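You operate a simulated robot arm through the tools that you are given. There is no shell and no other tool.

You run a simulated robot arm. Do the job below in one go: nothing can be reset, and whatever is moved stays where it is left.

## Task
Bleed the filter pot that reads low, then stop the pump.
Fine: pump on for it; close the bleed knob once oil shows; leave the other pot and the valves alone.

It is judged by the outcome, as a careful person would: the job done as asked, and still so three seconds after it is handed in. It fails if anything else is knocked over, pushed out of place, dropped, spilled or broken.

## Robot
A 6-joint arm with a two-finger gripper, fixed in place. Base frame: the origin is at the foot of the arm, x ahead of it, y to its left, z up; the work surface is at about z = 700. Readings come in mm, rad, newtons and seconds.
Its first joint turns from -2.897 to 2.897 rad. Payload 1.71 kg.
The TCP is the grasp point between the finger pads, 20 mm short of the fingertips. In the tool frame z runs along the fingers and y along their closing line. The gripper opens to 96 mm. The gripper's body begins 113 mm behind the TCP.
Orientation is that of the tool frame in the base frame, as a unit quaternion [w, x, y, z]. With the fingers straight down and closing along the base's y, the tool's x points along the base's -x, its y along +y and its z along -z.

## Interface
- The arm moves only by the tool apply_moves. Its argument "commands" is a list of rows, each a list of 3 entries, a list of its own where there are three numbers: the shift along the base's x, y, z in mm, then the turn, a rotation vector about the base's x, y, z in degrees, then the opening, from 0 (shut) to 1 (fully open). In form: [[[x, y, z], [ax, ay, az], gripper], ...]. A call has 1 to 20 rows; each row is the pose to reach, as a shift and turn from the pose commanded when the call began. A row lasts 0.2 s, in which the tool goes at most 50 mm and 0.15 rad; a call with a longer step from one row to the next is refused whole, and so is a gripper value outside its range. A pose out of reach is approached as far as the arm can. The call stops where the force on the tool passes 50 N (or 10 N more than at its start, if that is more) or the arm is blocked; 0.2 s more then pass. Each finger travels about 45 mm/s and halts on what it meets, pressing with about 22 N; the grip force reading is that of the motor and also rises with nothing between the fingers. The clock runs only during rows and for 0.2 s after the last one: add rows that repeat a pose to give the fingers time. The reply holds the time, the measured pose of the TCP, the force on the tool along the base axes, the opening and the grip force, in the units named above and with some noise, with the torque about the TCP (base axes, N m) and any sound that the robot's microphone picked up.
- Cameras (640 x 400 px; columns grow to the right, rows downward): "scene" is fixed at [398.9, -507.2, 1649]; the picture's right is [-0.22, 0.98, 0.00], its down [0.97, 0.22, -0.13] and it looks along [-0.13, -0.03, -0.99] (base axes); focal length 284 px, centre (320, 200). "wrist" rides on the gripper at [66, 14, -145] in the tool frame; the picture's right is [-0.21, 0.98, 0.00], its down [-0.88, -0.18, -0.45] and it looks along [-0.44, -0.09, 0.90] (tool axes); focal length 275 px, centre (320, 200). There is no depth. A picture from a camera that has moved, and an enlarged one, comes with that camera's place and axes in the base frame and with its lens. The place of the scene camera against the robot may be out by one fixed shift of up to 18 mm in any direction.
- get_image(camera): a new picture of that camera. No time passes.
- raise_lower(by): slides the trunk up (or, below 0, down) by that many mm; the arm rides with it, the base frame stays. It gives what a move gives, with no picture.
- inspect(camera, box): a new picture of the part [left, top, right, bottom] of that camera's present view, enlarged. No time passes.
- finish_job(): hands the job in; it is judged then, once.

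Nothing tells you positions but the pictures and the camera data. Unless the task says otherwise, let go and move clear before handing in.

The tools are called after "Emit:" by a JSON object that holds its "api" and its "payload". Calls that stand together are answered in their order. apply_moves: Moves the arm, as the interface text tells. Its arguments: {"type":"object","properties":{"commands":{"type":"array","items":{"type":"array"}}},"required":["commands"]} The other tools are called the same way: raise_lower (by) slides the trunk up or down; get_image (camera) takes a picture; inspect (camera, box) takes an enlarged picture of a part of a camera's view; finish_job () hands the job in.

At the start:

```text
clock: 0.0
tool_pos: [159.8, -432.0, 1204.9]
tcp_rot: [-0.001, 0.0, 1.0, -0.001]
wrist_force: [0.0, -0.2, 0.7]
moment: [-0.03, -0.05, 0.02]
finger_gap: 96.0
grasp_force: 0.0
trunk travel left (down, up): [-225.0, 165.0]
```

scene: 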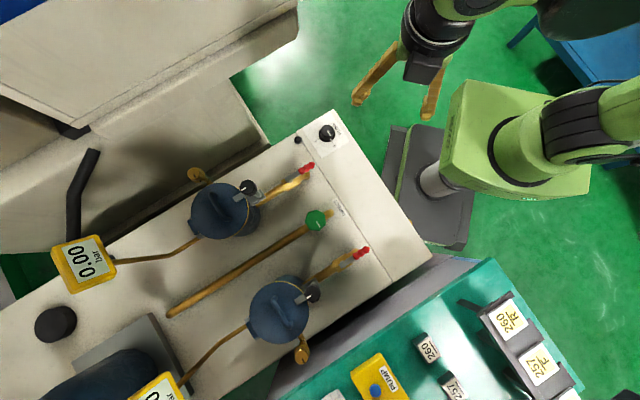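
wrist: 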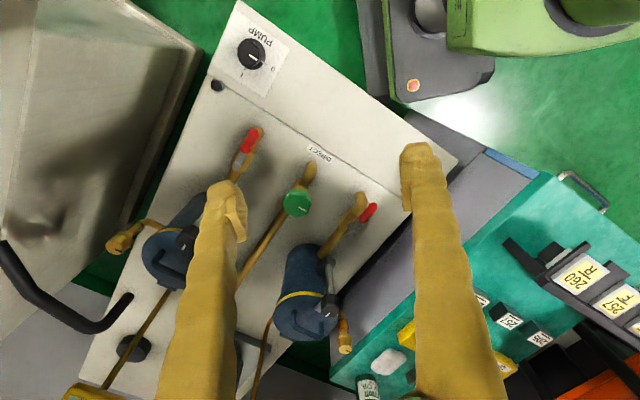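

I see a hydraulic table with two blue filter pots, two gauges, a PUMP knob at the far corner, and red-handled valves. I'll look closer at all parts before moving.

Emit:
{"api": "inspect", "payload": {"camera": "scene", "box": [160, 120, 340, 260]}}

Emit:
{"api": "inspect", "payload": {"camera": "scene", "box": [220, 220, 400, 380]}}

Emit:
{"api": "inspect", "payload": {"camera": "scene", "box": [0, 220, 220, 400]}}

Emit:
{"api": "inspect", "payload": {"camera": "scene", "box": [280, 100, 380, 170]}}

Emit:
{"api": "inspect", "payload": {"camera": "wrist", "box": [200, 0, 400, 125]}}

Emit:
{"api": "inspect", "payload": {"camera": "wrist", "box": [240, 160, 400, 380]}}

```text
2.86 times, centred on (250, 190) of scene
camera zoom: at [398.9, -507.2, 1649.0], right [-0.22, 0.98, 0.0], down [0.97, 0.22, -0.13], along [-0.13, -0.03, -0.99], focal length 811 px, centre (520, 229)
```

zoom: 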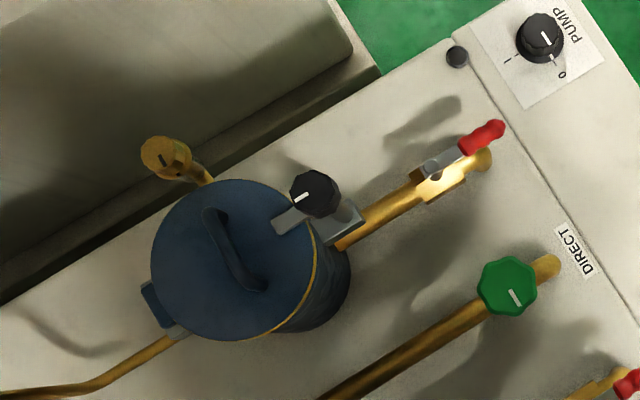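

```text
2.50 times, centred on (310, 300) of scene
camera zoom: at [398.9, -507.2, 1649.0], right [-0.22, 0.98, 0.0], down [0.97, 0.22, -0.13], along [-0.13, -0.03, -0.99], focal length 709 px, centre (345, -50)
```

zoom: 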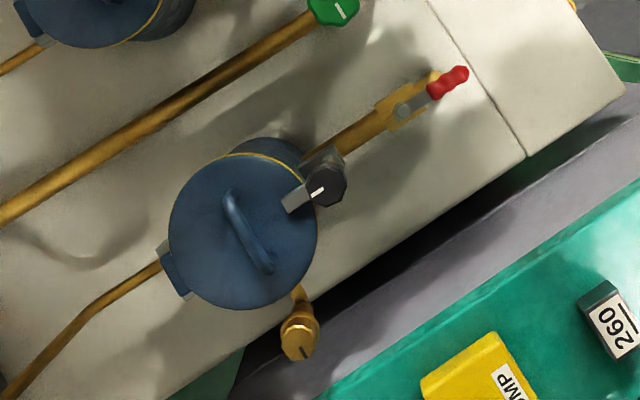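

```text
2.22 times, centred on (110, 310) of scene
camera zoom: at [398.9, -507.2, 1649.0], right [-0.22, 0.98, 0.0], down [0.97, 0.22, -0.13], along [-0.13, -0.03, -0.99], focal length 630 px, centre (787, -44)
```

zoom: 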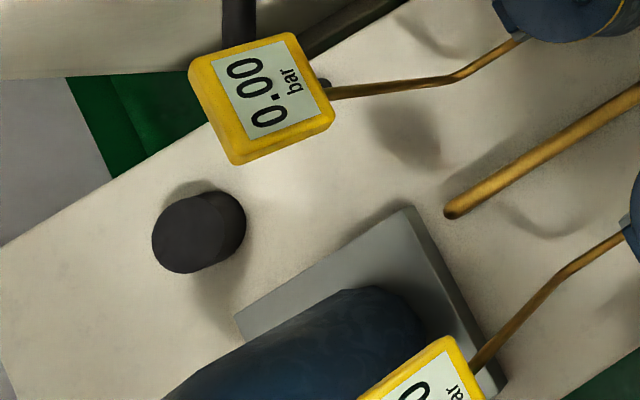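

```text
5.71 times, centred on (330, 135) of scene
camera zoom: at [398.9, -507.2, 1649.0], right [-0.22, 0.98, 0.0], down [0.97, 0.22, -0.13], along [-0.13, -0.03, -0.99], focal length 1621 px, centre (263, 571)
```

zoom: 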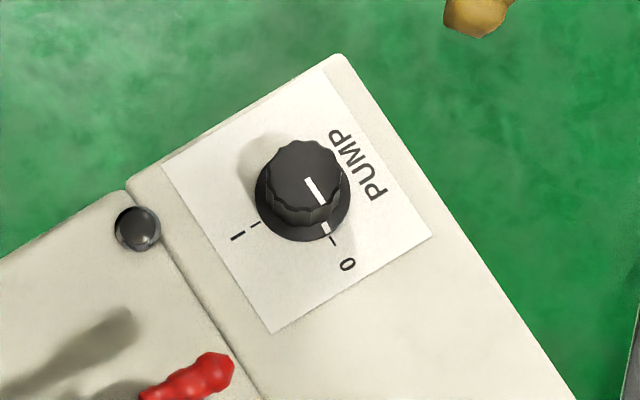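

```text
3.20 times, centred on (300, 62) of wrist
camera zoom: at [95.2, -418.4, 1349.7], right [0.21, 0.98, 0.0], down [0.88, -0.18, 0.44], along [0.43, -0.09, -0.9], focal length 881 px, centre (384, 640)
```

zoom: 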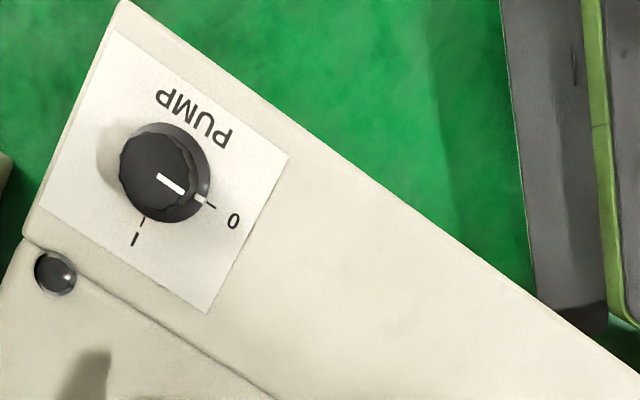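

```text
1.82 times, centred on (320, 270) of wrist
camera zoom: at [95.2, -418.4, 1349.7], right [0.21, 0.98, 0.0], down [0.88, -0.18, 0.44], along [0.43, -0.09, -0.9], focal length 500 px, centre (320, 73)
```

zoom: 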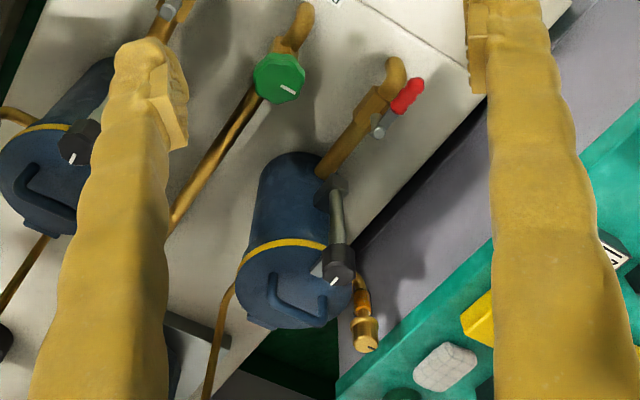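

The pump switch points at 0, so both gauges read 0.00; I still need to tell which of the black knob and the brass part on each pot is the bleed. I'll zoom in further first.

Emit:
{"api": "inspect", "payload": {"camera": "wrist", "box": [90, 190, 230, 290]}}

Emit:
{"api": "inspect", "payload": {"camera": "wrist", "box": [270, 235, 370, 360]}}

Emit:
{"api": "inspect", "payload": {"camera": "scene", "box": [260, 320, 340, 370]}}

Emit:
{"api": "inspect", "payload": {"camera": "scene", "box": [170, 150, 270, 220]}}

Emit:
{"api": "inspect", "payload": {"camera": "scene", "box": [260, 270, 360, 330]}}

Emit:
{"api": "inspect", "payload": {"camera": "scene", "box": [340, 280, 640, 400]}}

```text
4.00 times, centred on (160, 240) of wrist
camera zoom: at [95.2, -418.4, 1349.7], right [0.21, 0.98, 0.0], down [0.88, -0.18, 0.44], along [0.43, -0.09, -0.9], focal length 1101 px, centre (960, 40)
```

zoom: 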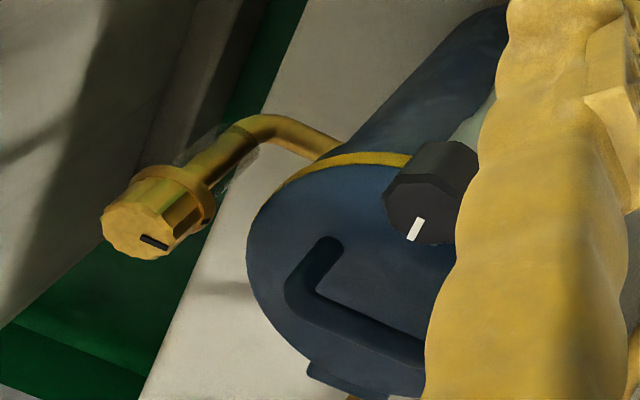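

```text
3.20 times, centred on (320, 298) of wrist
camera zoom: at [95.2, -418.4, 1349.7], right [0.21, 0.98, 0.0], down [0.88, -0.18, 0.44], along [0.43, -0.09, -0.9], focal length 881 px, centre (320, -112)
```

zoom: 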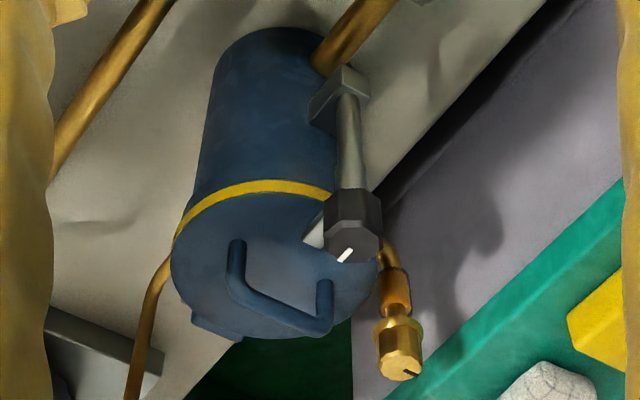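

```text
8.00 times, centred on (300, 345) of scene
camera zoom: at [398.9, -507.2, 1649.0], right [-0.22, 0.98, 0.0], down [0.97, 0.22, -0.13], along [-0.13, -0.03, -0.99], focal length 2270 px, centre (480, -960)
```

zoom: 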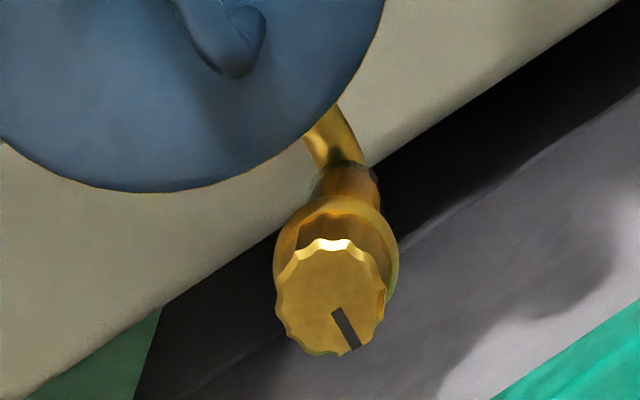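

```text
5.71 times, centred on (220, 185) of scene
camera zoom: at [398.9, -507.2, 1649.0], right [-0.22, 0.98, 0.0], down [0.97, 0.22, -0.13], along [-0.13, -0.03, -0.99], focal length 1621 px, centre (891, 286)
```

zoom: 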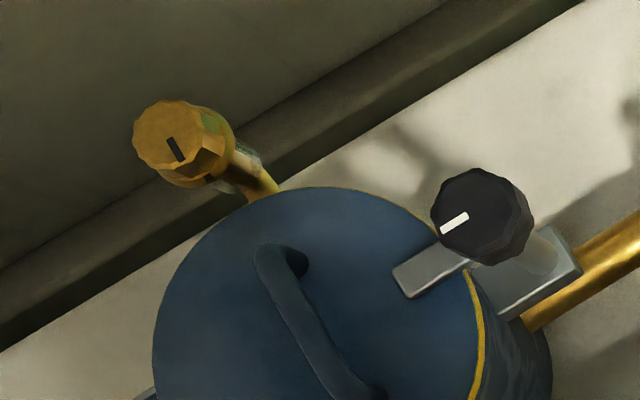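

```text
6.40 times, centred on (310, 300) of scene
camera zoom: at [398.9, -507.2, 1649.0], right [-0.22, 0.98, 0.0], down [0.97, 0.22, -0.13], along [-0.13, -0.03, -0.99], focal length 1816 px, centre (384, -440)
```

zoom: 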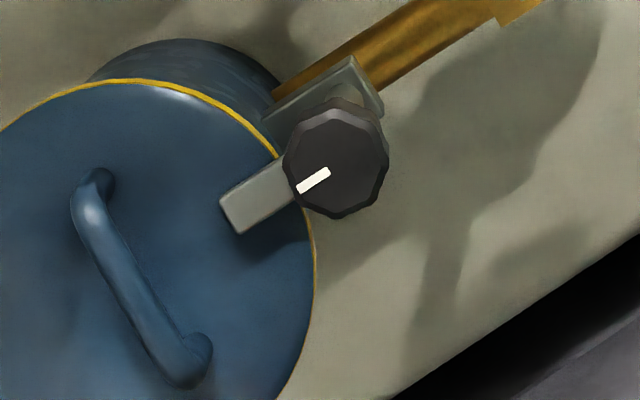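

```text
2.13 times, centred on (490, 340) of scene
camera zoom: at [398.9, -507.2, 1649.0], right [-0.22, 0.98, 0.0], down [0.97, 0.22, -0.13], along [-0.13, -0.03, -0.99], focal length 605 px, centre (-43, -99)
```

zoom: 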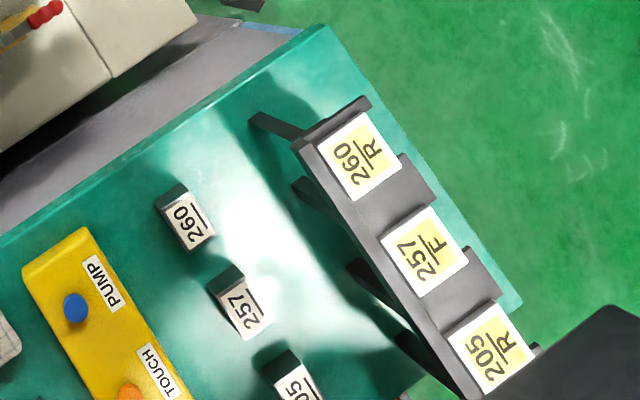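

The brass knob with a dark pointer, standing on a clear tube beside each pot, looks like the bleed; the black knob with the arm over the lid looks like the lid clamp. I'll move the arm high over pot 2 (around [690,-480,916]) to see its bleed close up.

Emit:
{"api": "apply_moves", "payload": {"commands": [[[45, 0, 0], [0, 0, 0], 1], [[90, 0, 0], [0, 0, 0], 1], [[135, 0, -10], [0, 0, 0], 1], [[180, -5, -20], [0, 0, 0], 1], [[225, -10, -30], [0, 0, 0], 1], [[270, -15, -40], [0, 0, 0], 1], [[315, -20, -50], [0, 0, 0], 1], [[360, -25, -60], [0, 0, 0], 1], [[400, -30, -70], [0, 0, 0], 1], [[440, -30, -80], [0, 0, 0], 1]]}}

Emit:
{"api": "get_image", "payload": {"camera": "wrist"}}

Emit:
{"api": "get_image", "payload": {"camera": "scene"}}

```text
clock: 2.2
tool_pos: [583.2, -460.8, 1127.5]
tcp_rot: [0.007, 0.0, 1.0, -0.001]
wrist_force: [-0.3, 0.7, -0.5]
moment: [-0.03, -0.01, 0.02]
finger_gap: 95.9
grasp_force: 0.0
trunk travel left (down, up): [-225.0, 165.0]
```

```text
taken
camera wrist: at [515.1, -447.8, 1270.8], right [0.21, 0.98, 0.0], down [0.87, -0.18, 0.46], along [0.45, -0.09, -0.89], focal length 275 px, centre (320, 200)
```

wrist: 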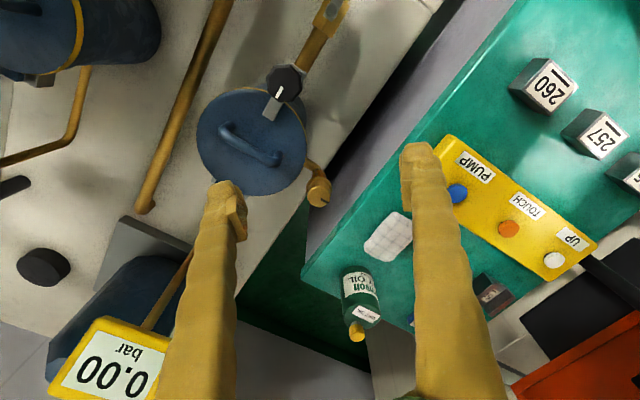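

```text
taken
```

scene: 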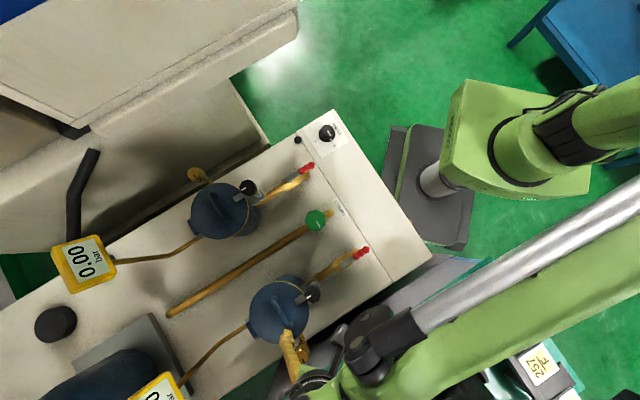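

Now I can see gauge 2 (0.00 bar) and pot 2's brass bleed clearly. I'll zoom in on the bleed.

Emit:
{"api": "inspect", "payload": {"camera": "wrist", "box": [270, 140, 350, 220]}}

Emit:
{"api": "inspect", "payload": {"camera": "wrist", "box": [190, 60, 340, 200]}}

Emit:
{"api": "inspect", "payload": {"camera": "wrist", "box": [40, 240, 200, 400]}}

```text
5.00 times, centred on (310, 180) of wrist
camera zoom: at [515.1, -447.8, 1270.8], right [0.21, 0.98, 0.0], down [0.87, -0.18, 0.46], along [0.45, -0.09, -0.89], focal length 1376 px, centre (370, 300)
```

zoom: 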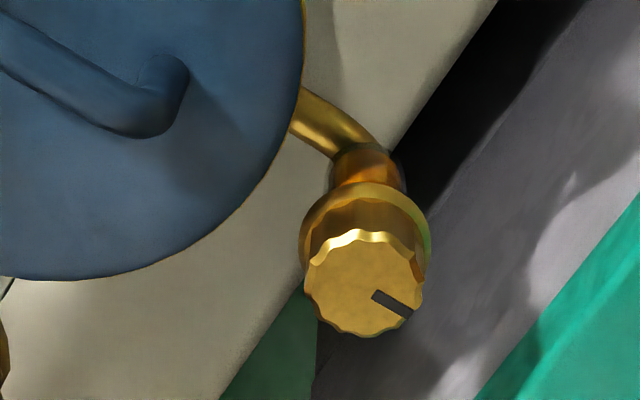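

```text
2.86 times, centred on (265, 130) of wrist
camera zoom: at [515.1, -447.8, 1270.8], right [0.21, 0.98, 0.0], down [0.87, -0.18, 0.46], along [0.45, -0.09, -0.89], focal length 786 px, centre (477, 400)
```

zoom: 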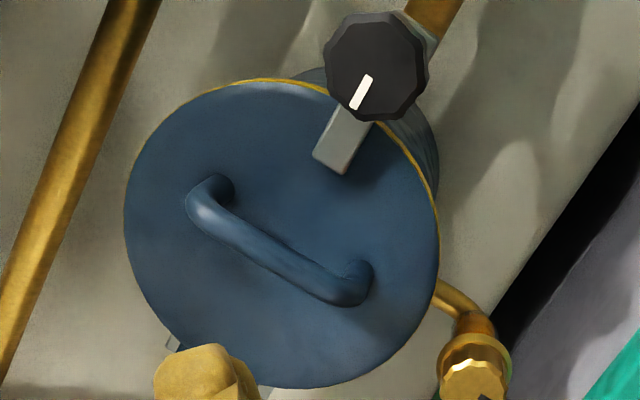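

```text
2.50 times, centred on (120, 320) of wrist
camera zoom: at [515.1, -447.8, 1270.8], right [0.21, 0.98, 0.0], down [0.87, -0.18, 0.46], along [0.45, -0.09, -0.89], focal length 688 px, centre (820, -100)
```

zoom: 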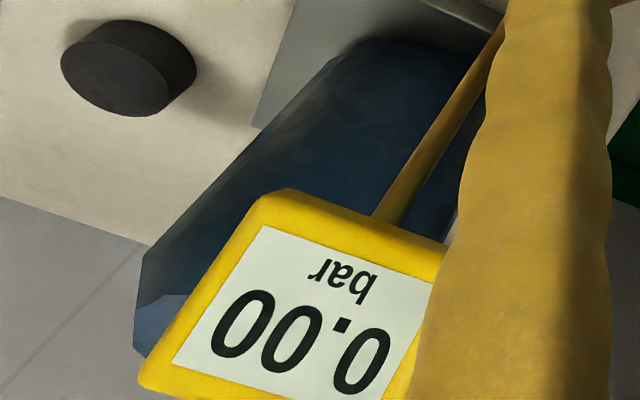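

Pot 2's tube under the bleed looks amber while pot 1's looked clear, but I'll go by the gauges with the pump running. Next I go back over the pump switch (about [46,-550,726]) for a close look.

Emit:
{"api": "apply_moves", "payload": {"commands": [[[-45, 0, 10], [0, 0, 0], 1], [[-90, 0, 20], [0, 0, 0], 1], [[-135, 5, 30], [0, 0, 0], 1], [[-180, 5, 40], [0, 0, 0], 1], [[-225, 10, 40], [0, 0, 0], 1], [[-270, 10, 30], [0, 0, 0], 1], [[-315, 0, 20], [0, 0, 0], 1], [[-360, -10, 10], [0, 0, 0], 1], [[-400, -25, 0], [0, 0, 0], 1], [[-440, -45, -10], [0, 0, 0], 1], [[-480, -60, -30], [0, 0, 0], 1], [[-510, -75, -60], [0, 0, 0], 1], [[-530, -80, -100], [0, 0, 0], 1], [[-540, -80, -140], [0, 0, 0], 1], [[-540, -80, -160], [0, 0, 0], 1], [[-540, -80, -160], [0, 0, 0], 1]]}}

Emit:
{"api": "get_image", "payload": {"camera": "wrist"}}

Emit:
{"api": "get_image", "payload": {"camera": "scene"}}

```text
clock: 5.6
tool_pos: [43.5, -542.4, 967.3]
tcp_rot: [0.007, 0.0, 1.0, -0.001]
wrist_force: [-0.2, 0.1, -0.8]
moment: [0.04, 0.0, 0.0]
finger_gap: 95.9
grasp_force: 0.0
trunk travel left (down, up): [-225.0, 165.0]
```

```text
taken
camera wrist: at [-23.8, -528.9, 1110.8], right [0.21, 0.98, 0.0], down [0.87, -0.18, 0.46], along [0.45, -0.09, -0.89], focal length 275 px, centre (320, 200)
```

wrist: 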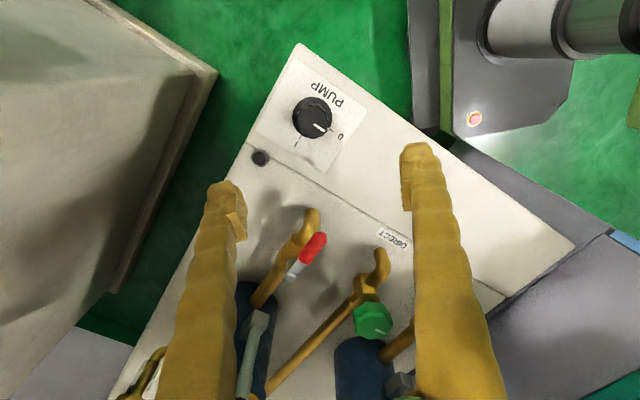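

```text
taken
```

scene: 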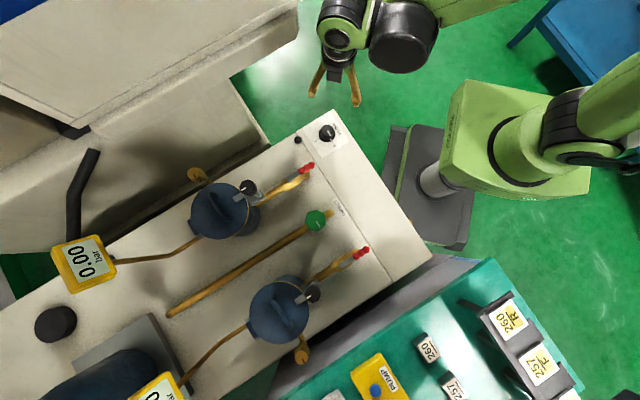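

The pump switch is just under the gripper. I'll zoom in on it for its centre, height and pointer direction.

Emit:
{"api": "inspect", "payload": {"camera": "wrist", "box": [260, 70, 370, 170]}}

Emit:
{"api": "inspect", "payload": {"camera": "scene", "box": [290, 60, 380, 160]}}

```text
4.00 times, centred on (315, 120) of wrist
camera zoom: at [-23.8, -528.9, 1110.8], right [0.21, 0.98, 0.0], down [0.87, -0.18, 0.46], along [0.45, -0.09, -0.89], focal length 1101 px, centre (340, 520)
```

zoom: 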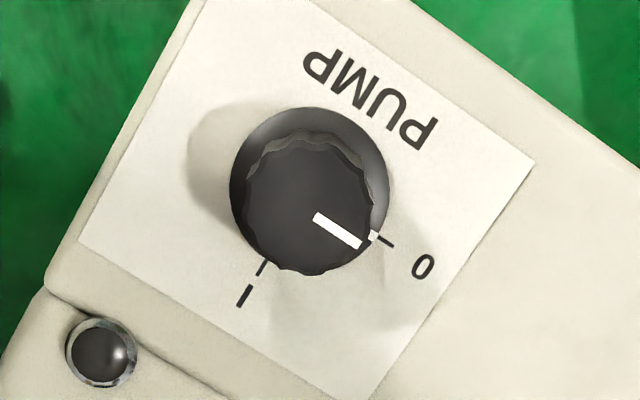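

```text
4.00 times, centred on (335, 110) of scene
camera zoom: at [398.9, -507.2, 1649.0], right [-0.22, 0.98, 0.0], down [0.97, 0.22, -0.13], along [-0.13, -0.03, -0.99], focal length 1135 px, centre (260, 560)
```

zoom: 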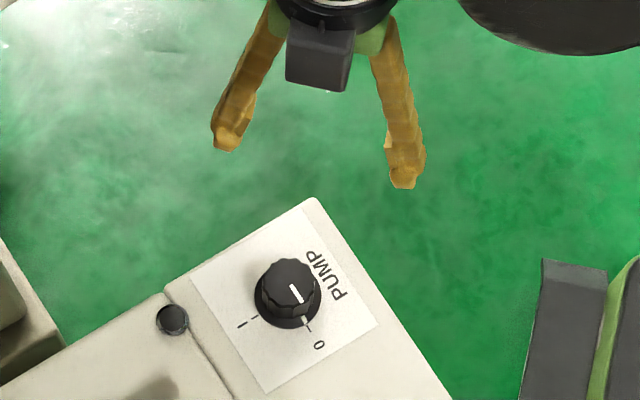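

The switch knob is about 42 mm wide with its axis near [47,-553]; 0 to I is roughly 90° clockwise seen from above. I'll test at this height whether the wrist can turn that far, removing a slight tilt as well.

Emit:
{"api": "apply_moves", "payload": {"commands": [[[0, -3, 0], [0, 0.8, -8.4], 1], [[3, -6, 0], [0, 0.8, -16.8], 1], [[3, -10, 0], [0, 0.8, -25.2], 1], [[3, -10, 0], [0, 0.8, -33.6], 1], [[3, -10, 0], [0, 0.8, -42], 1], [[3, -10, 0], [0, 0.8, -50], 1], [[3, -10, 0], [0, 0.8, -58], 1], [[3, -10, 0], [0, 0.8, -66], 1], [[3, -10, 0], [0, 0.8, -74], 1], [[3, -10, 0], [0, 0.8, -82], 1], [[3, -10, 0], [0, 0.8, -90], 1], [[3, -10, 0], [0, 0.8, -90], 1]]}}

Emit:
{"api": "get_image", "payload": {"camera": "wrist"}}

```text
clock: 8.2
tool_pos: [45.6, -551.8, 966.2]
tcp_rot: [-0.002, 0.707, 0.707, -0.006]
wrist_force: [0.0, 1.0, -0.4]
moment: [0.01, -0.01, 0.0]
finger_gap: 96.3
grasp_force: 0.3
trunk travel left (down, up): [-225.0, 165.0]
```

```text
taken
camera wrist: at [61.6, -485.8, 1111.6], right [0.98, -0.21, -0.01], down [-0.18, -0.87, 0.45], along [-0.1, -0.44, -0.89], focal length 275 px, centre (320, 200)
```

wrist: 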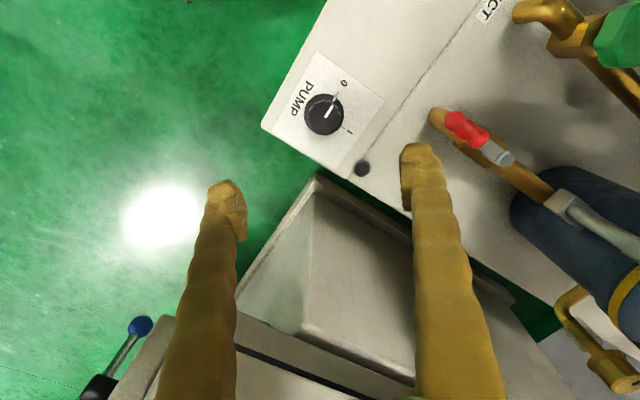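

The wrist made the -90° turn. This second view lets me triangulate the knob; zooming in.

Emit:
{"api": "inspect", "payload": {"camera": "wrist", "box": [270, 65, 380, 165]}}

Emit:
{"api": "inspect", "payload": {"camera": "wrist", "box": [540, 270, 640, 400]}}

```text
4.00 times, centred on (325, 115) of wrist
camera zoom: at [61.6, -485.8, 1111.6], right [0.98, -0.21, -0.01], down [-0.18, -0.87, 0.45], along [-0.1, -0.44, -0.89], focal length 1101 px, centre (300, 540)
```

zoom: 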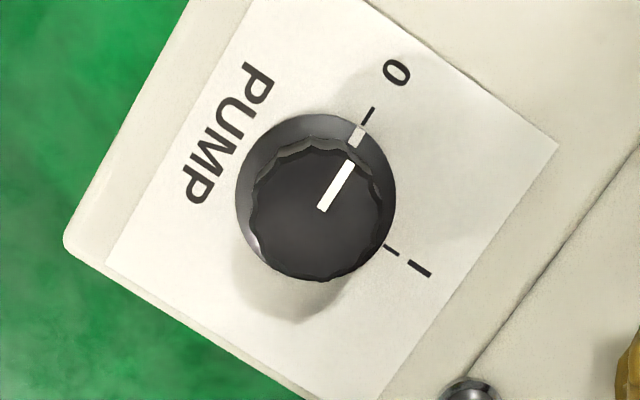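

```text
3.08 times, centred on (590, 335) of wrist
camera zoom: at [61.6, -485.8, 1111.6], right [0.98, -0.21, -0.01], down [-0.18, -0.87, 0.45], along [-0.1, -0.44, -0.89], focal length 847 px, centre (-511, -215)
```

zoom: 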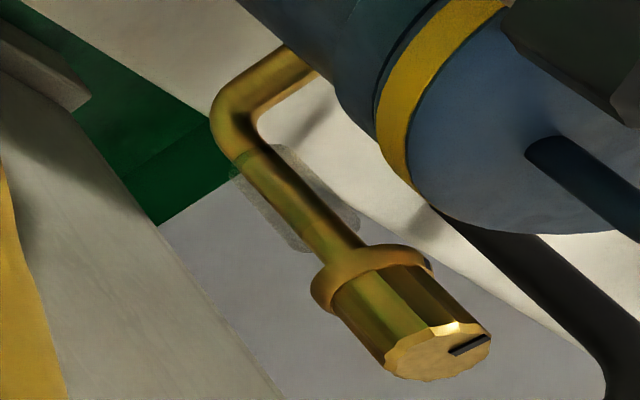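

Pot 1's sight tube looks clear with a bare rod inside, so air is likely there. Now I go to yaw 0 and lower over the pump knob, about [48,-554,735], checking the centring before closing.

Emit:
{"api": "apply_moves", "payload": {"commands": [[[0, 0, 0], [0, 0, 8], 1], [[2, -1, 0], [0, 0, 16], 1], [[2, -2, 0], [0, 0, 24], 1], [[2, -2, 0], [0, 0, 32], 1], [[2, -2, -20], [0, 0, 40], 1], [[2, -2, -50], [0, 0, 48], 1], [[2, -2, -80], [0, 0, 56], 1], [[2, -2, -110], [0, 0, 64], 1], [[2, -2, -140], [0, 0, 72], 1], [[2, -2, -160], [0, 0, 80], 1], [[2, -2, -170], [0, 0, 88], 1], [[2, -2, -176], [0, 0, 90], 1], [[2, -2, -176], [0, 0, 90], 1]]}}

Emit:
{"api": "get_image", "payload": {"camera": "wrist"}}

Emit:
{"api": "inspect", "payload": {"camera": "scene", "box": [270, 80, 390, 180]}}

```text
clock: 11.0
tool_pos: [47.8, -553.8, 791.0]
tcp_rot: [0.003, 0.001, 1.0, -0.005]
wrist_force: [-0.5, -0.1, 0.0]
moment: [0.0, -0.01, 0.0]
finger_gap: 96.2
grasp_force: 0.1
trunk travel left (down, up): [-225.0, 165.0]
```

```text
taken
camera wrist: at [-18.3, -539.4, 935.6], right [0.21, 0.98, -0.01], down [0.87, -0.18, 0.45], along [0.44, -0.1, -0.89], focal length 275 px, centre (320, 200)
```

wrist: 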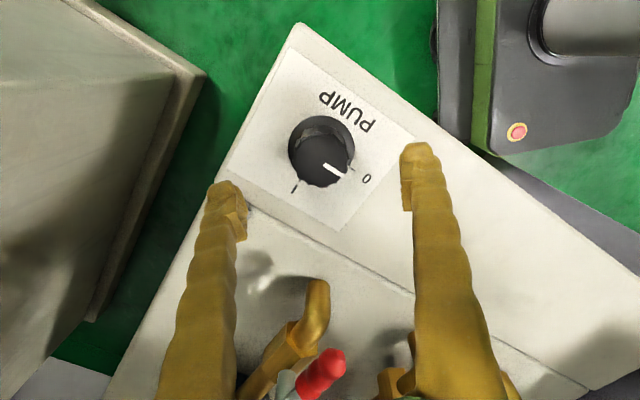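

```text
4.00 times, centred on (330, 130) of scene
camera zoom: at [398.9, -507.2, 1649.0], right [-0.22, 0.98, 0.0], down [0.97, 0.22, -0.13], along [-0.13, -0.03, -0.99], focal length 1135 px, centre (280, 480)
```

zoom: 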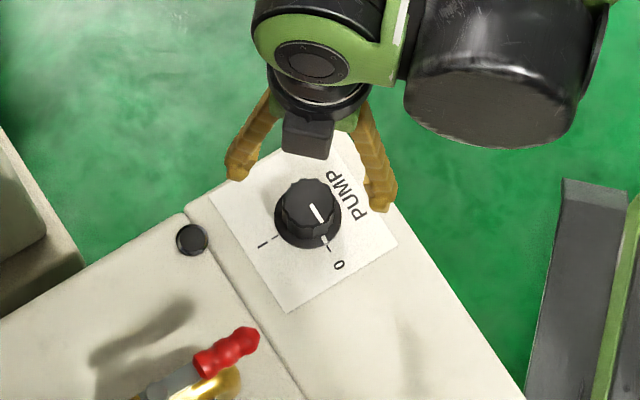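

The view confirms the knob centre at about [48.5,-553.6] with the top near 735. I lower so the fingertips are about 15 mm below its top, then look before closing.

Emit:
{"api": "apply_moves", "payload": {"commands": [[[0.5, 0, -15], [0, 0, 0], 1], [[0.5, 0, -30], [0, 0, 0], 1], [[0.5, 0, -42], [0, 0, 0], 1], [[0.5, 0, -52], [0, 0, 0], 1], [[0.5, 0, -52], [0, 0, 0], 1]]}}

Emit:
{"api": "get_image", "payload": {"camera": "wrist"}}

Emit:
{"api": "inspect", "payload": {"camera": "scene", "box": [280, 90, 380, 170]}}

```text
clock: 12.2
tool_pos: [49.0, -554.5, 739.3]
tcp_rot: [0.003, -0.001, 1.0, -0.005]
wrist_force: [0.7, 0.2, 0.8]
moment: [0.0, -0.01, -0.02]
finger_gap: 96.1
grasp_force: 0.0
trunk travel left (down, up): [-225.0, 165.0]
```

```text
taken
camera wrist: at [-17.2, -539.3, 883.5], right [0.21, 0.98, -0.01], down [0.87, -0.18, 0.45], along [0.44, -0.1, -0.89], focal length 275 px, centre (320, 200)
```

wrist: 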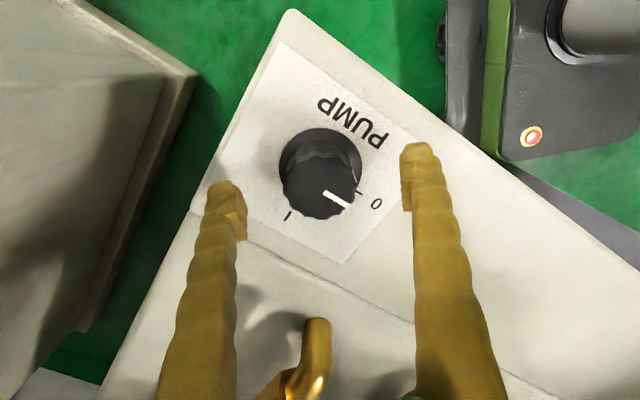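

```text
5.00 times, centred on (330, 130) of scene
camera zoom: at [398.9, -507.2, 1649.0], right [-0.22, 0.98, 0.0], down [0.97, 0.22, -0.13], along [-0.13, -0.03, -0.99], focal length 1418 px, centre (270, 550)
```

zoom: 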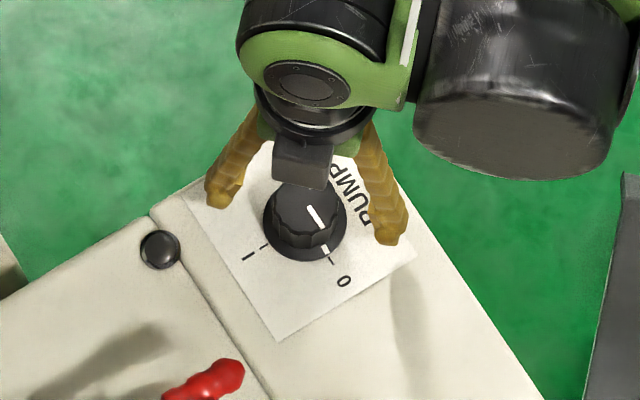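

The fingers straddle the knob with tips at about z 719, clear of the panel. Closing on the knob now.

Emit:
{"api": "apply_moves", "payload": {"commands": [[[0, 0.5, 0], [0, 0, 0], 0.4], [[0, 0.5, 0], [0, 0, 0], 0.35], [[0, 0.5, 0], [0, 0, 0], 0.3], [[0, 0.5, 0], [0, 0, 0], 0.3], [[0, 0.5, 0], [0, 0, 0], 0.3], [[0, 0.5, 0], [0, 0, 0], 0.3]]}}

Emit:
{"api": "get_image", "payload": {"camera": "wrist"}}

```text
clock: 13.6
tool_pos: [48.8, -553.6, 740.2]
tcp_rot: [0.003, 0.0, 1.0, -0.005]
wrist_force: [-0.1, -11.1, 8.2]
moment: [-0.15, 0.03, 0.01]
finger_gap: 42.3
grasp_force: 34.8
trunk travel left (down, up): [-225.0, 165.0]
```

```text
taken
camera wrist: at [-17.4, -539.1, 883.5], right [0.21, 0.98, -0.01], down [0.87, -0.18, 0.45], along [0.44, -0.1, -0.89], focal length 275 px, centre (320, 200)
```

wrist: 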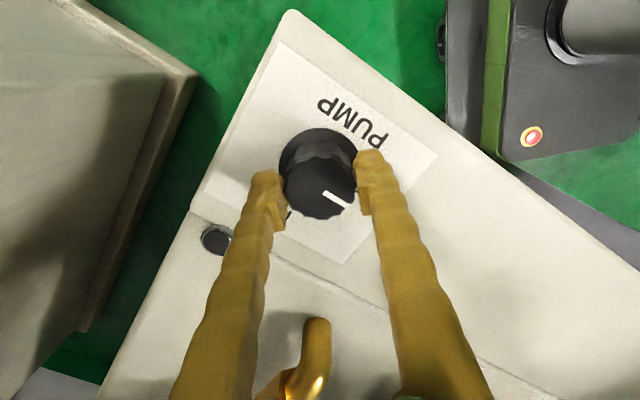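

The knob is held at 42 mm. I turn it clockwise (seen from above) toward I.

Emit:
{"api": "apply_moves", "payload": {"commands": [[[0, -0.7, 0], [0, 0, -8], 0.3], [[0, -0.7, 0], [0, 0, -16], 0.3], [[0, -0.7, 0], [0, 0, -24], 0.3], [[0, -0.7, 0], [0, 0, -32], 0.3], [[0, -0.7, 0], [0, 0, -40], 0.3], [[0, -0.7, 0], [0, 0, -40], 0.3]]}}

Emit:
{"api": "get_image", "payload": {"camera": "wrist"}}

Emit:
{"api": "inspect", "payload": {"camera": "scene", "box": [280, 90, 380, 170]}}

```text
clock: 15.0
tool_pos: [48.2, -554.1, 739.3]
tcp_rot: [0.0, 0.343, 0.939, -0.006]
wrist_force: [4.2, 3.9, -10.5]
moment: [0.06, -0.01, -0.03]
finger_gap: 42.3
grasp_force: 35.1
trunk travel left (down, up): [-225.0, 165.0]
```

```text
taken
camera wrist: at [8.0, -500.2, 883.5], right [0.79, 0.62, -0.01], down [0.55, -0.7, 0.45], along [0.27, -0.36, -0.89], focal length 275 px, centre (320, 200)
```

wrist: 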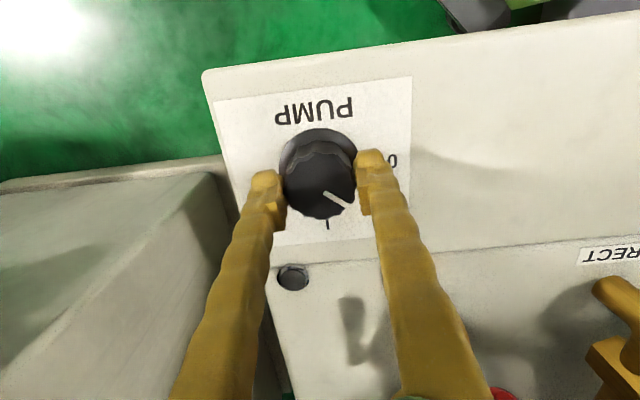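

```text
5.00 times, centred on (330, 130) of scene
camera zoom: at [398.9, -507.2, 1649.0], right [-0.22, 0.98, 0.0], down [0.97, 0.22, -0.13], along [-0.13, -0.03, -0.99], focal length 1418 px, centre (270, 550)
```

zoom: 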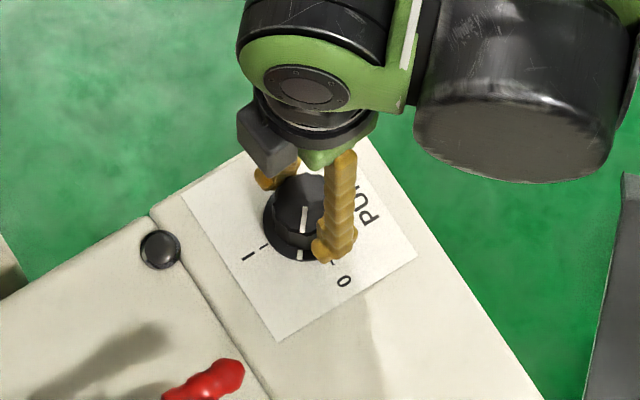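

The knob turns with the grip and the pointer is now between 0 and I. I continue the remaining ~48°.

Emit:
{"api": "apply_moves", "payload": {"commands": [[[0.2, 0, 0], [0, 0, -8], 0.3], [[0.3, 0, 0], [0, 0, -16], 0.3], [[0.3, 0, 0], [0, 0, -24], 0.3], [[0.3, 0, 0], [0, 0, -32], 0.3], [[0.3, 0, 0], [0, 0, -40], 0.3], [[0.3, 0, 0], [0, 0, -48], 0.3], [[0.3, 0, 0], [0, 0, -48], 0.3]]}}

Emit:
{"api": "get_image", "payload": {"camera": "wrist"}}

Emit:
{"api": "get_image", "payload": {"camera": "scene"}}

```text
clock: 16.6
tool_pos: [48.3, -554.7, 739.1]
tcp_rot: [-0.001, 0.695, 0.719, -0.006]
wrist_force: [6.2, 3.0, -8.4]
moment: [0.04, -0.12, -0.04]
finger_gap: 42.7
grasp_force: 34.9
trunk travel left (down, up): [-225.0, 165.0]
```

```text
taken
camera wrist: at [62.1, -487.7, 883.5], right [0.98, -0.17, -0.01], down [-0.15, -0.88, 0.45], along [-0.09, -0.44, -0.89], focal length 275 px, centre (320, 200)
```

wrist: 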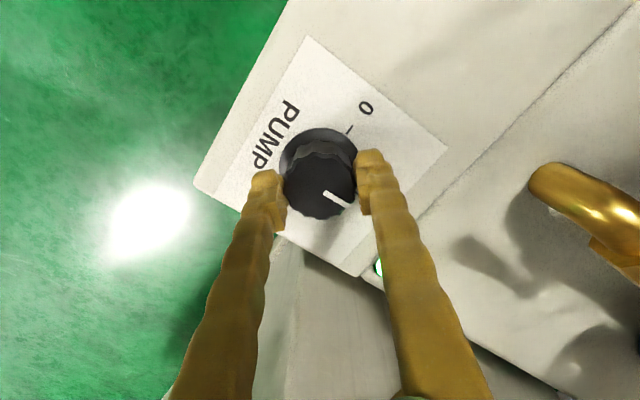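

```text
taken
```

scene: 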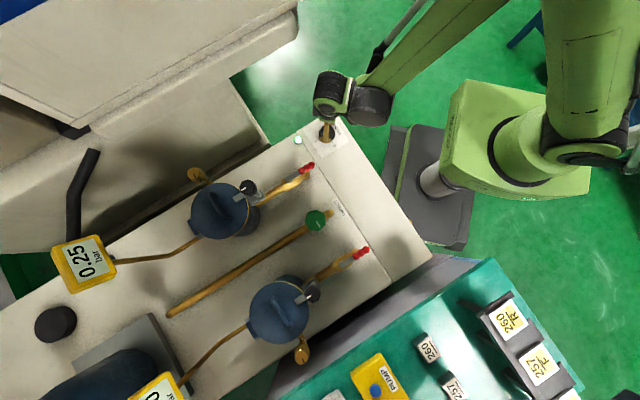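

The lamp next to the switch is lit green and gauge 1 now shows 0.25 bar, so the pump is on. I check the pointer and then open the fingers and rise.

Emit:
{"api": "inspect", "payload": {"camera": "scene", "box": [280, 100, 360, 160]}}

Emit:
{"api": "inspect", "payload": {"camera": "scene", "box": [40, 220, 220, 400]}}

Emit:
{"api": "inspect", "payload": {"camera": "wrist", "box": [270, 110, 410, 290]}}

```text
6.67 times, centred on (320, 130) of scene
camera zoom: at [398.9, -507.2, 1649.0], right [-0.22, 0.98, 0.0], down [0.97, 0.22, -0.13], along [-0.13, -0.03, -0.99], focal length 1891 px, centre (320, 667)
```

zoom: 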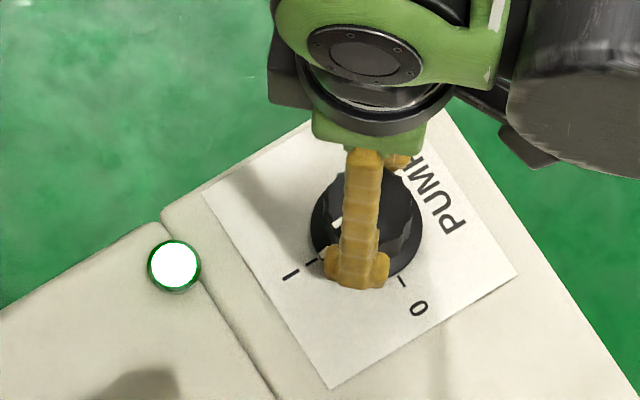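

```text
2.22 times, centred on (130, 310) of scene
camera zoom: at [398.9, -507.2, 1649.0], right [-0.22, 0.98, 0.0], down [0.97, 0.22, -0.13], along [-0.13, -0.03, -0.99], focal length 630 px, centre (742, -44)
```

zoom: 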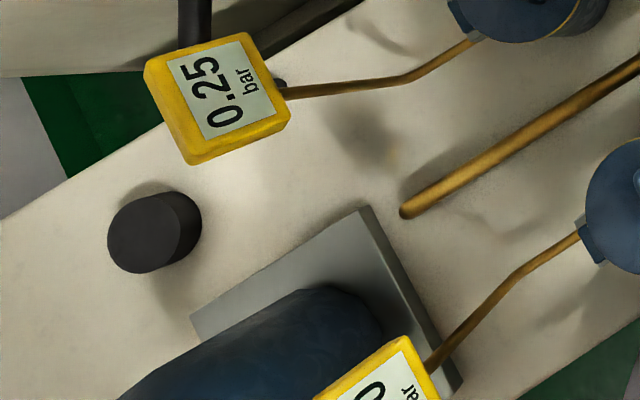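

```text
2.22 times, centred on (340, 200) of wrist
camera zoom: at [62.1, -487.7, 883.5], right [0.98, -0.17, -0.01], down [-0.15, -0.88, 0.45], along [-0.09, -0.44, -0.89], focal length 612 px, centre (276, 200)
```

zoom: 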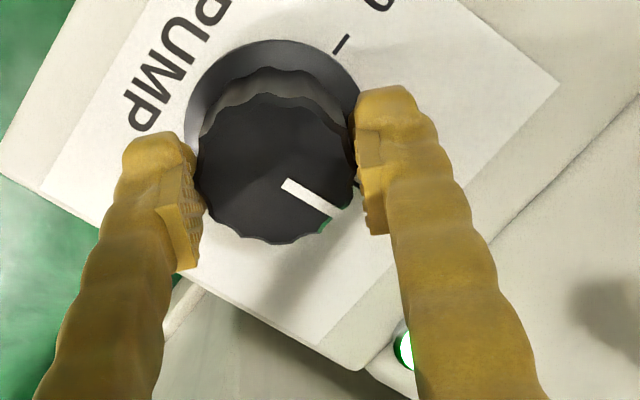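

Now I open, rise straight up and turn the wrist back a bit so I can read gauge 2.

Emit:
{"api": "apply_moves", "payload": {"commands": [[[0, 0, 0], [0, 0, 0], 0.6], [[0, 0, 0], [0, 0, 0], 1], [[0, 0, 0], [0, 0, 0], 1], [[0, 0, 0], [0, 0, 0], 1], [[0, 0, 15], [0, 0, 0], 1], [[0, 0, 50], [0, 0, 0], 1], [[0, 0, 95], [0, 0, 0], 1], [[0, 0, 140], [0, 0, 0], 1], [[0, 0, 185], [0, 0, 0], 1], [[0, 0, 230], [0, 0, 0], 1], [[0, 0, 230], [0, 0, 0], 1]]}}

Emit:
{"api": "get_image", "payload": {"camera": "wrist"}}

Emit:
{"api": "get_image", "payload": {"camera": "scene"}}

Emit:
{"api": "inspect", "payload": {"camera": "scene", "box": [280, 100, 360, 160]}}

Emit:
{"api": "inspect", "payload": {"camera": "scene", "box": [40, 220, 220, 400]}}

```text
clock: 19.0
tool_pos: [49.1, -553.2, 971.1]
tcp_rot: [-0.001, 0.695, 0.719, -0.006]
wrist_force: [0.5, 0.3, 0.2]
moment: [-0.07, 0.01, -0.01]
finger_gap: 96.1
grasp_force: 0.0
trunk travel left (down, up): [-225.0, 165.0]
```

```text
taken
camera wrist: at [61.6, -487.2, 1114.7], right [0.98, -0.17, -0.01], down [-0.15, -0.88, 0.45], along [-0.09, -0.44, -0.89], focal length 275 px, centre (320, 200)
```

wrist: 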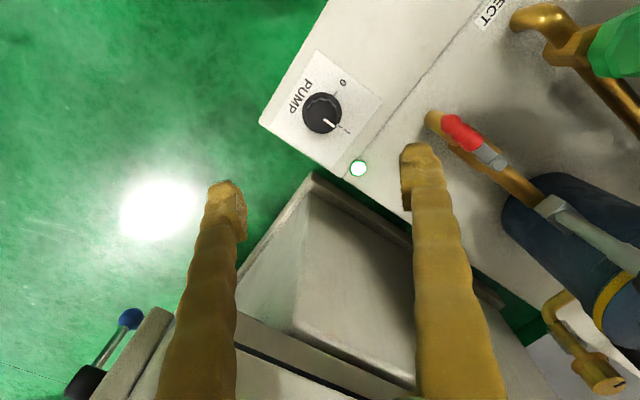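

```text
taken
```

scene: 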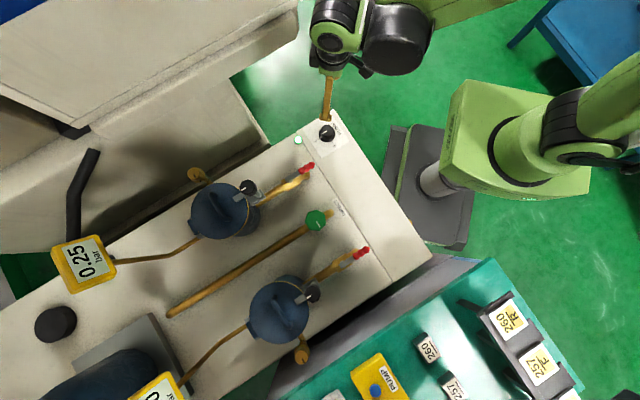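

```text
6.67 times, centred on (320, 130) of scene
camera zoom: at [398.9, -507.2, 1649.0], right [-0.22, 0.98, 0.0], down [0.97, 0.22, -0.13], along [-0.13, -0.03, -0.99], focal length 1891 px, centre (320, 667)
```

zoom: 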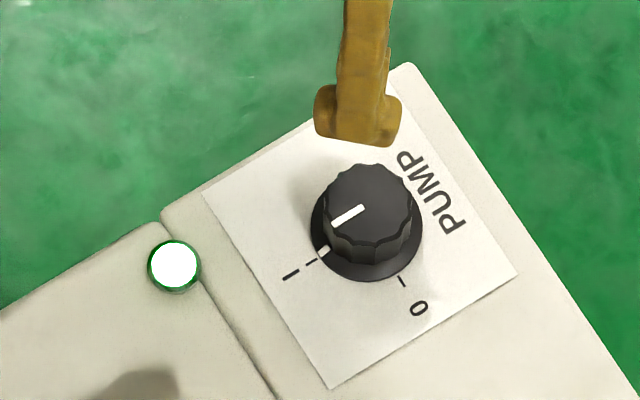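

```text
2.22 times, centred on (130, 310) of scene
camera zoom: at [398.9, -507.2, 1649.0], right [-0.22, 0.98, 0.0], down [0.97, 0.22, -0.13], along [-0.13, -0.03, -0.99], focal length 630 px, centre (742, -44)
```

zoom: 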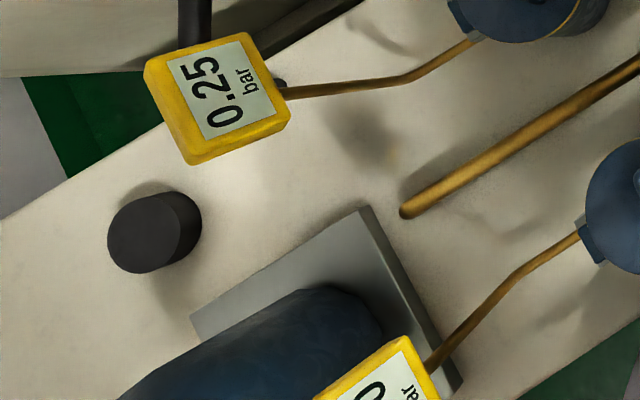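

The pointer is at I and pump lamp is green; gauge 1 holds 0.25 bar. I now move high over pot 1 with the camera toward the gauges to read gauge 2 and to study pot 1's bleed.

Emit:
{"api": "apply_moves", "payload": {"commands": [[[0, 0, 35], [0, 0, 8], 1], [[0, 0, 75], [0, 0, 16], 1], [[20, 0, 110], [0, 0, 24], 1], [[45, -10, 140], [0, 0, 32], 1], [[75, -20, 160], [0, 0, 40], 1], [[105, -30, 165], [0, 0, 48], 1], [[140, -40, 165], [0, 0, 56], 1], [[175, -50, 165], [0, 0, 64], 1], [[210, -65, 165], [0, 0, 72], 1], [[245, -80, 165], [0, 0, 80], 1], [[280, -90, 165], [0, 0, 88], 1], [[300, -97, 165], [0, 0, 88], 1], [[300, -97, 165], [0, 0, 88], 1]]}}

Emit:
{"api": "get_image", "payload": {"camera": "wrist"}}

Emit:
{"api": "get_image", "payload": {"camera": "scene"}}

```text
clock: 21.8
tool_pos: [350.0, -650.6, 1133.1]
tcp_rot: [0.002, 0.0, 1.0, -0.005]
wrist_force: [-0.3, -0.8, -0.2]
moment: [0.0, 0.01, -0.01]
finger_gap: 96.2
grasp_force: 0.0
trunk travel left (down, up): [-225.0, 165.0]
```

```text
taken
camera wrist: at [283.5, -636.8, 1278.0], right [0.21, 0.98, -0.01], down [0.87, -0.18, 0.45], along [0.44, -0.1, -0.89], focal length 275 px, centre (320, 200)
```

wrist: 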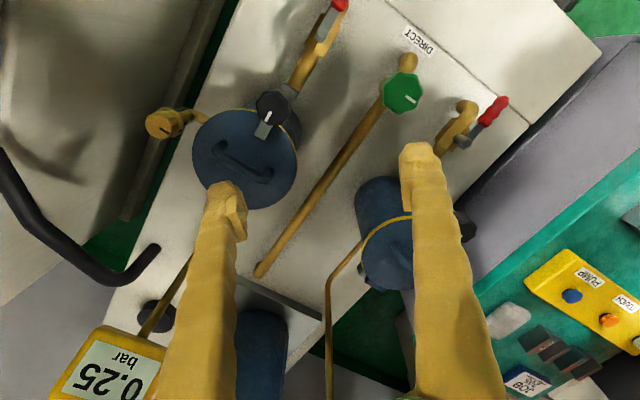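

```text
taken
```

scene: 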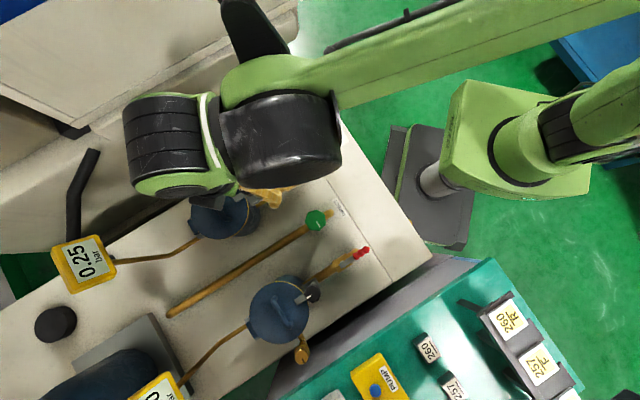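

Gauge 2 is just below this view; the gauges stand tall (about z 1086). I shift a little forward and up to read gauge 2.

Emit:
{"api": "apply_moves", "payload": {"commands": [[[20, 0, 30], [0, 0, 0], 1], [[50, 5, 55], [0, 0, 0], 1], [[80, 10, 65], [0, 0, 0], 1], [[80, 10, 65], [0, 0, 0], 1]]}}

Emit:
{"api": "get_image", "payload": {"camera": "wrist"}}

```text
clock: 22.8
tool_pos: [429.1, -641.2, 1198.0]
tcp_rot: [0.002, 0.0, 1.0, -0.004]
wrist_force: [0.4, 0.1, 0.7]
moment: [0.01, 0.0, -0.01]
finger_gap: 95.9
grasp_force: 0.0
trunk travel left (down, up): [-225.0, 165.0]
```

```text
taken
camera wrist: at [362.9, -626.6, 1342.3], right [0.21, 0.98, -0.01], down [0.87, -0.18, 0.45], along [0.44, -0.1, -0.89], focal length 275 px, centre (320, 200)
```

wrist: 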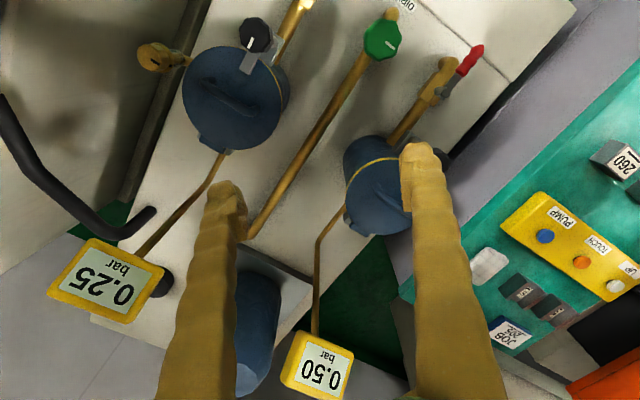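

Gauge 1 reads 0.25 and gauge 2 reads 0.50 bar, and gauge 1's pipe leads to pot 1 (the one near the beige machine), so pot 1 is the one to bleed. I move over to its brass bleed knob, about [310,-845,939], for a close look.

Emit:
{"api": "apply_moves", "payload": {"commands": [[[-25, -25, -15], [0, 0, 0], 1], [[-55, -55, -30], [0, 0, 0], 1], [[-85, -85, -50], [0, 0, 0], 1], [[-110, -110, -75], [0, 0, 0], 1], [[-129, -130, -105], [0, 0, 0], 1], [[-129, -139, -118], [0, 0, 0], 1], [[-129, -139, -118], [0, 0, 0], 1]]}}

Emit:
{"api": "get_image", "payload": {"camera": "wrist"}}

Emit:
{"api": "get_image", "payload": {"camera": "scene"}}

```text
clock: 24.4
tool_pos: [300.5, -780.8, 1079.1]
tcp_rot: [0.003, 0.0, 1.0, -0.004]
wrist_force: [0.6, 1.0, -0.1]
moment: [0.01, 0.04, 0.0]
finger_gap: 96.2
grasp_force: 0.0
trunk travel left (down, up): [-225.0, 165.0]
```

```text
taken
camera wrist: at [233.6, -765.4, 1223.4], right [0.21, 0.98, -0.01], down [0.87, -0.18, 0.45], along [0.44, -0.1, -0.89], focal length 275 px, centre (320, 200)
```

wrist: 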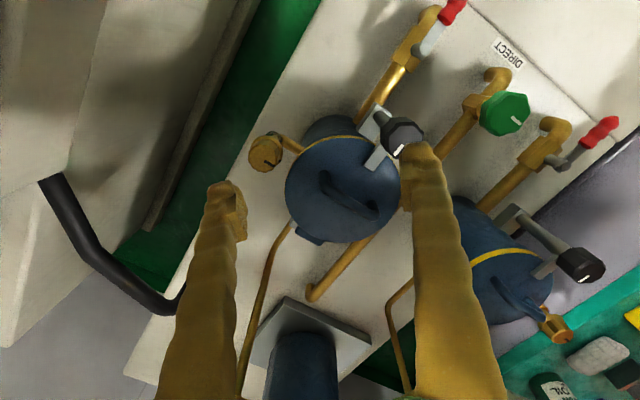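

```text
taken
```

scene: 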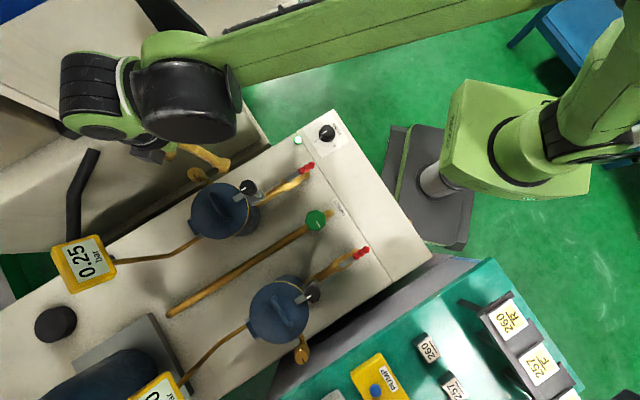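

Bleed knob 1 is in view at about (265,152), and the machine beside it lies well below. Zooming in on it.

Emit:
{"api": "inspect", "payload": {"camera": "wrist", "box": [220, 100, 320, 200]}}

Emit:
{"api": "inspect", "payload": {"camera": "scene", "box": [150, 130, 250, 210]}}

```text
4.00 times, centred on (270, 150) of wrist
camera zoom: at [233.6, -765.4, 1223.4], right [0.21, 0.98, -0.01], down [0.87, -0.18, 0.45], along [0.44, -0.1, -0.89], focal length 1101 px, centre (520, 400)
```

zoom: 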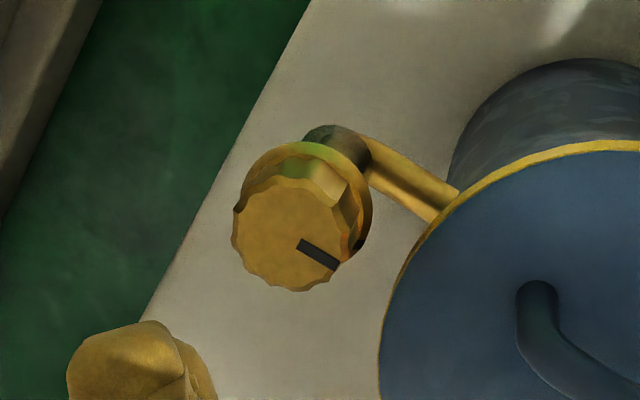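

```text
5.00 times, centred on (200, 170) of scene
camera zoom: at [398.9, -507.2, 1649.0], right [-0.22, 0.98, 0.0], down [0.97, 0.22, -0.13], along [-0.13, -0.03, -0.99], focal length 1418 px, centre (920, 350)
```

zoom: 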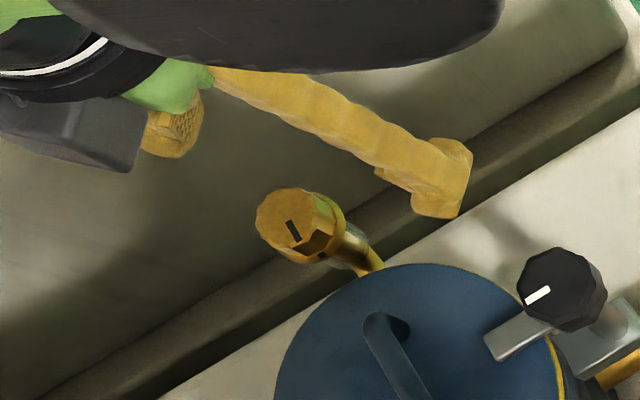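

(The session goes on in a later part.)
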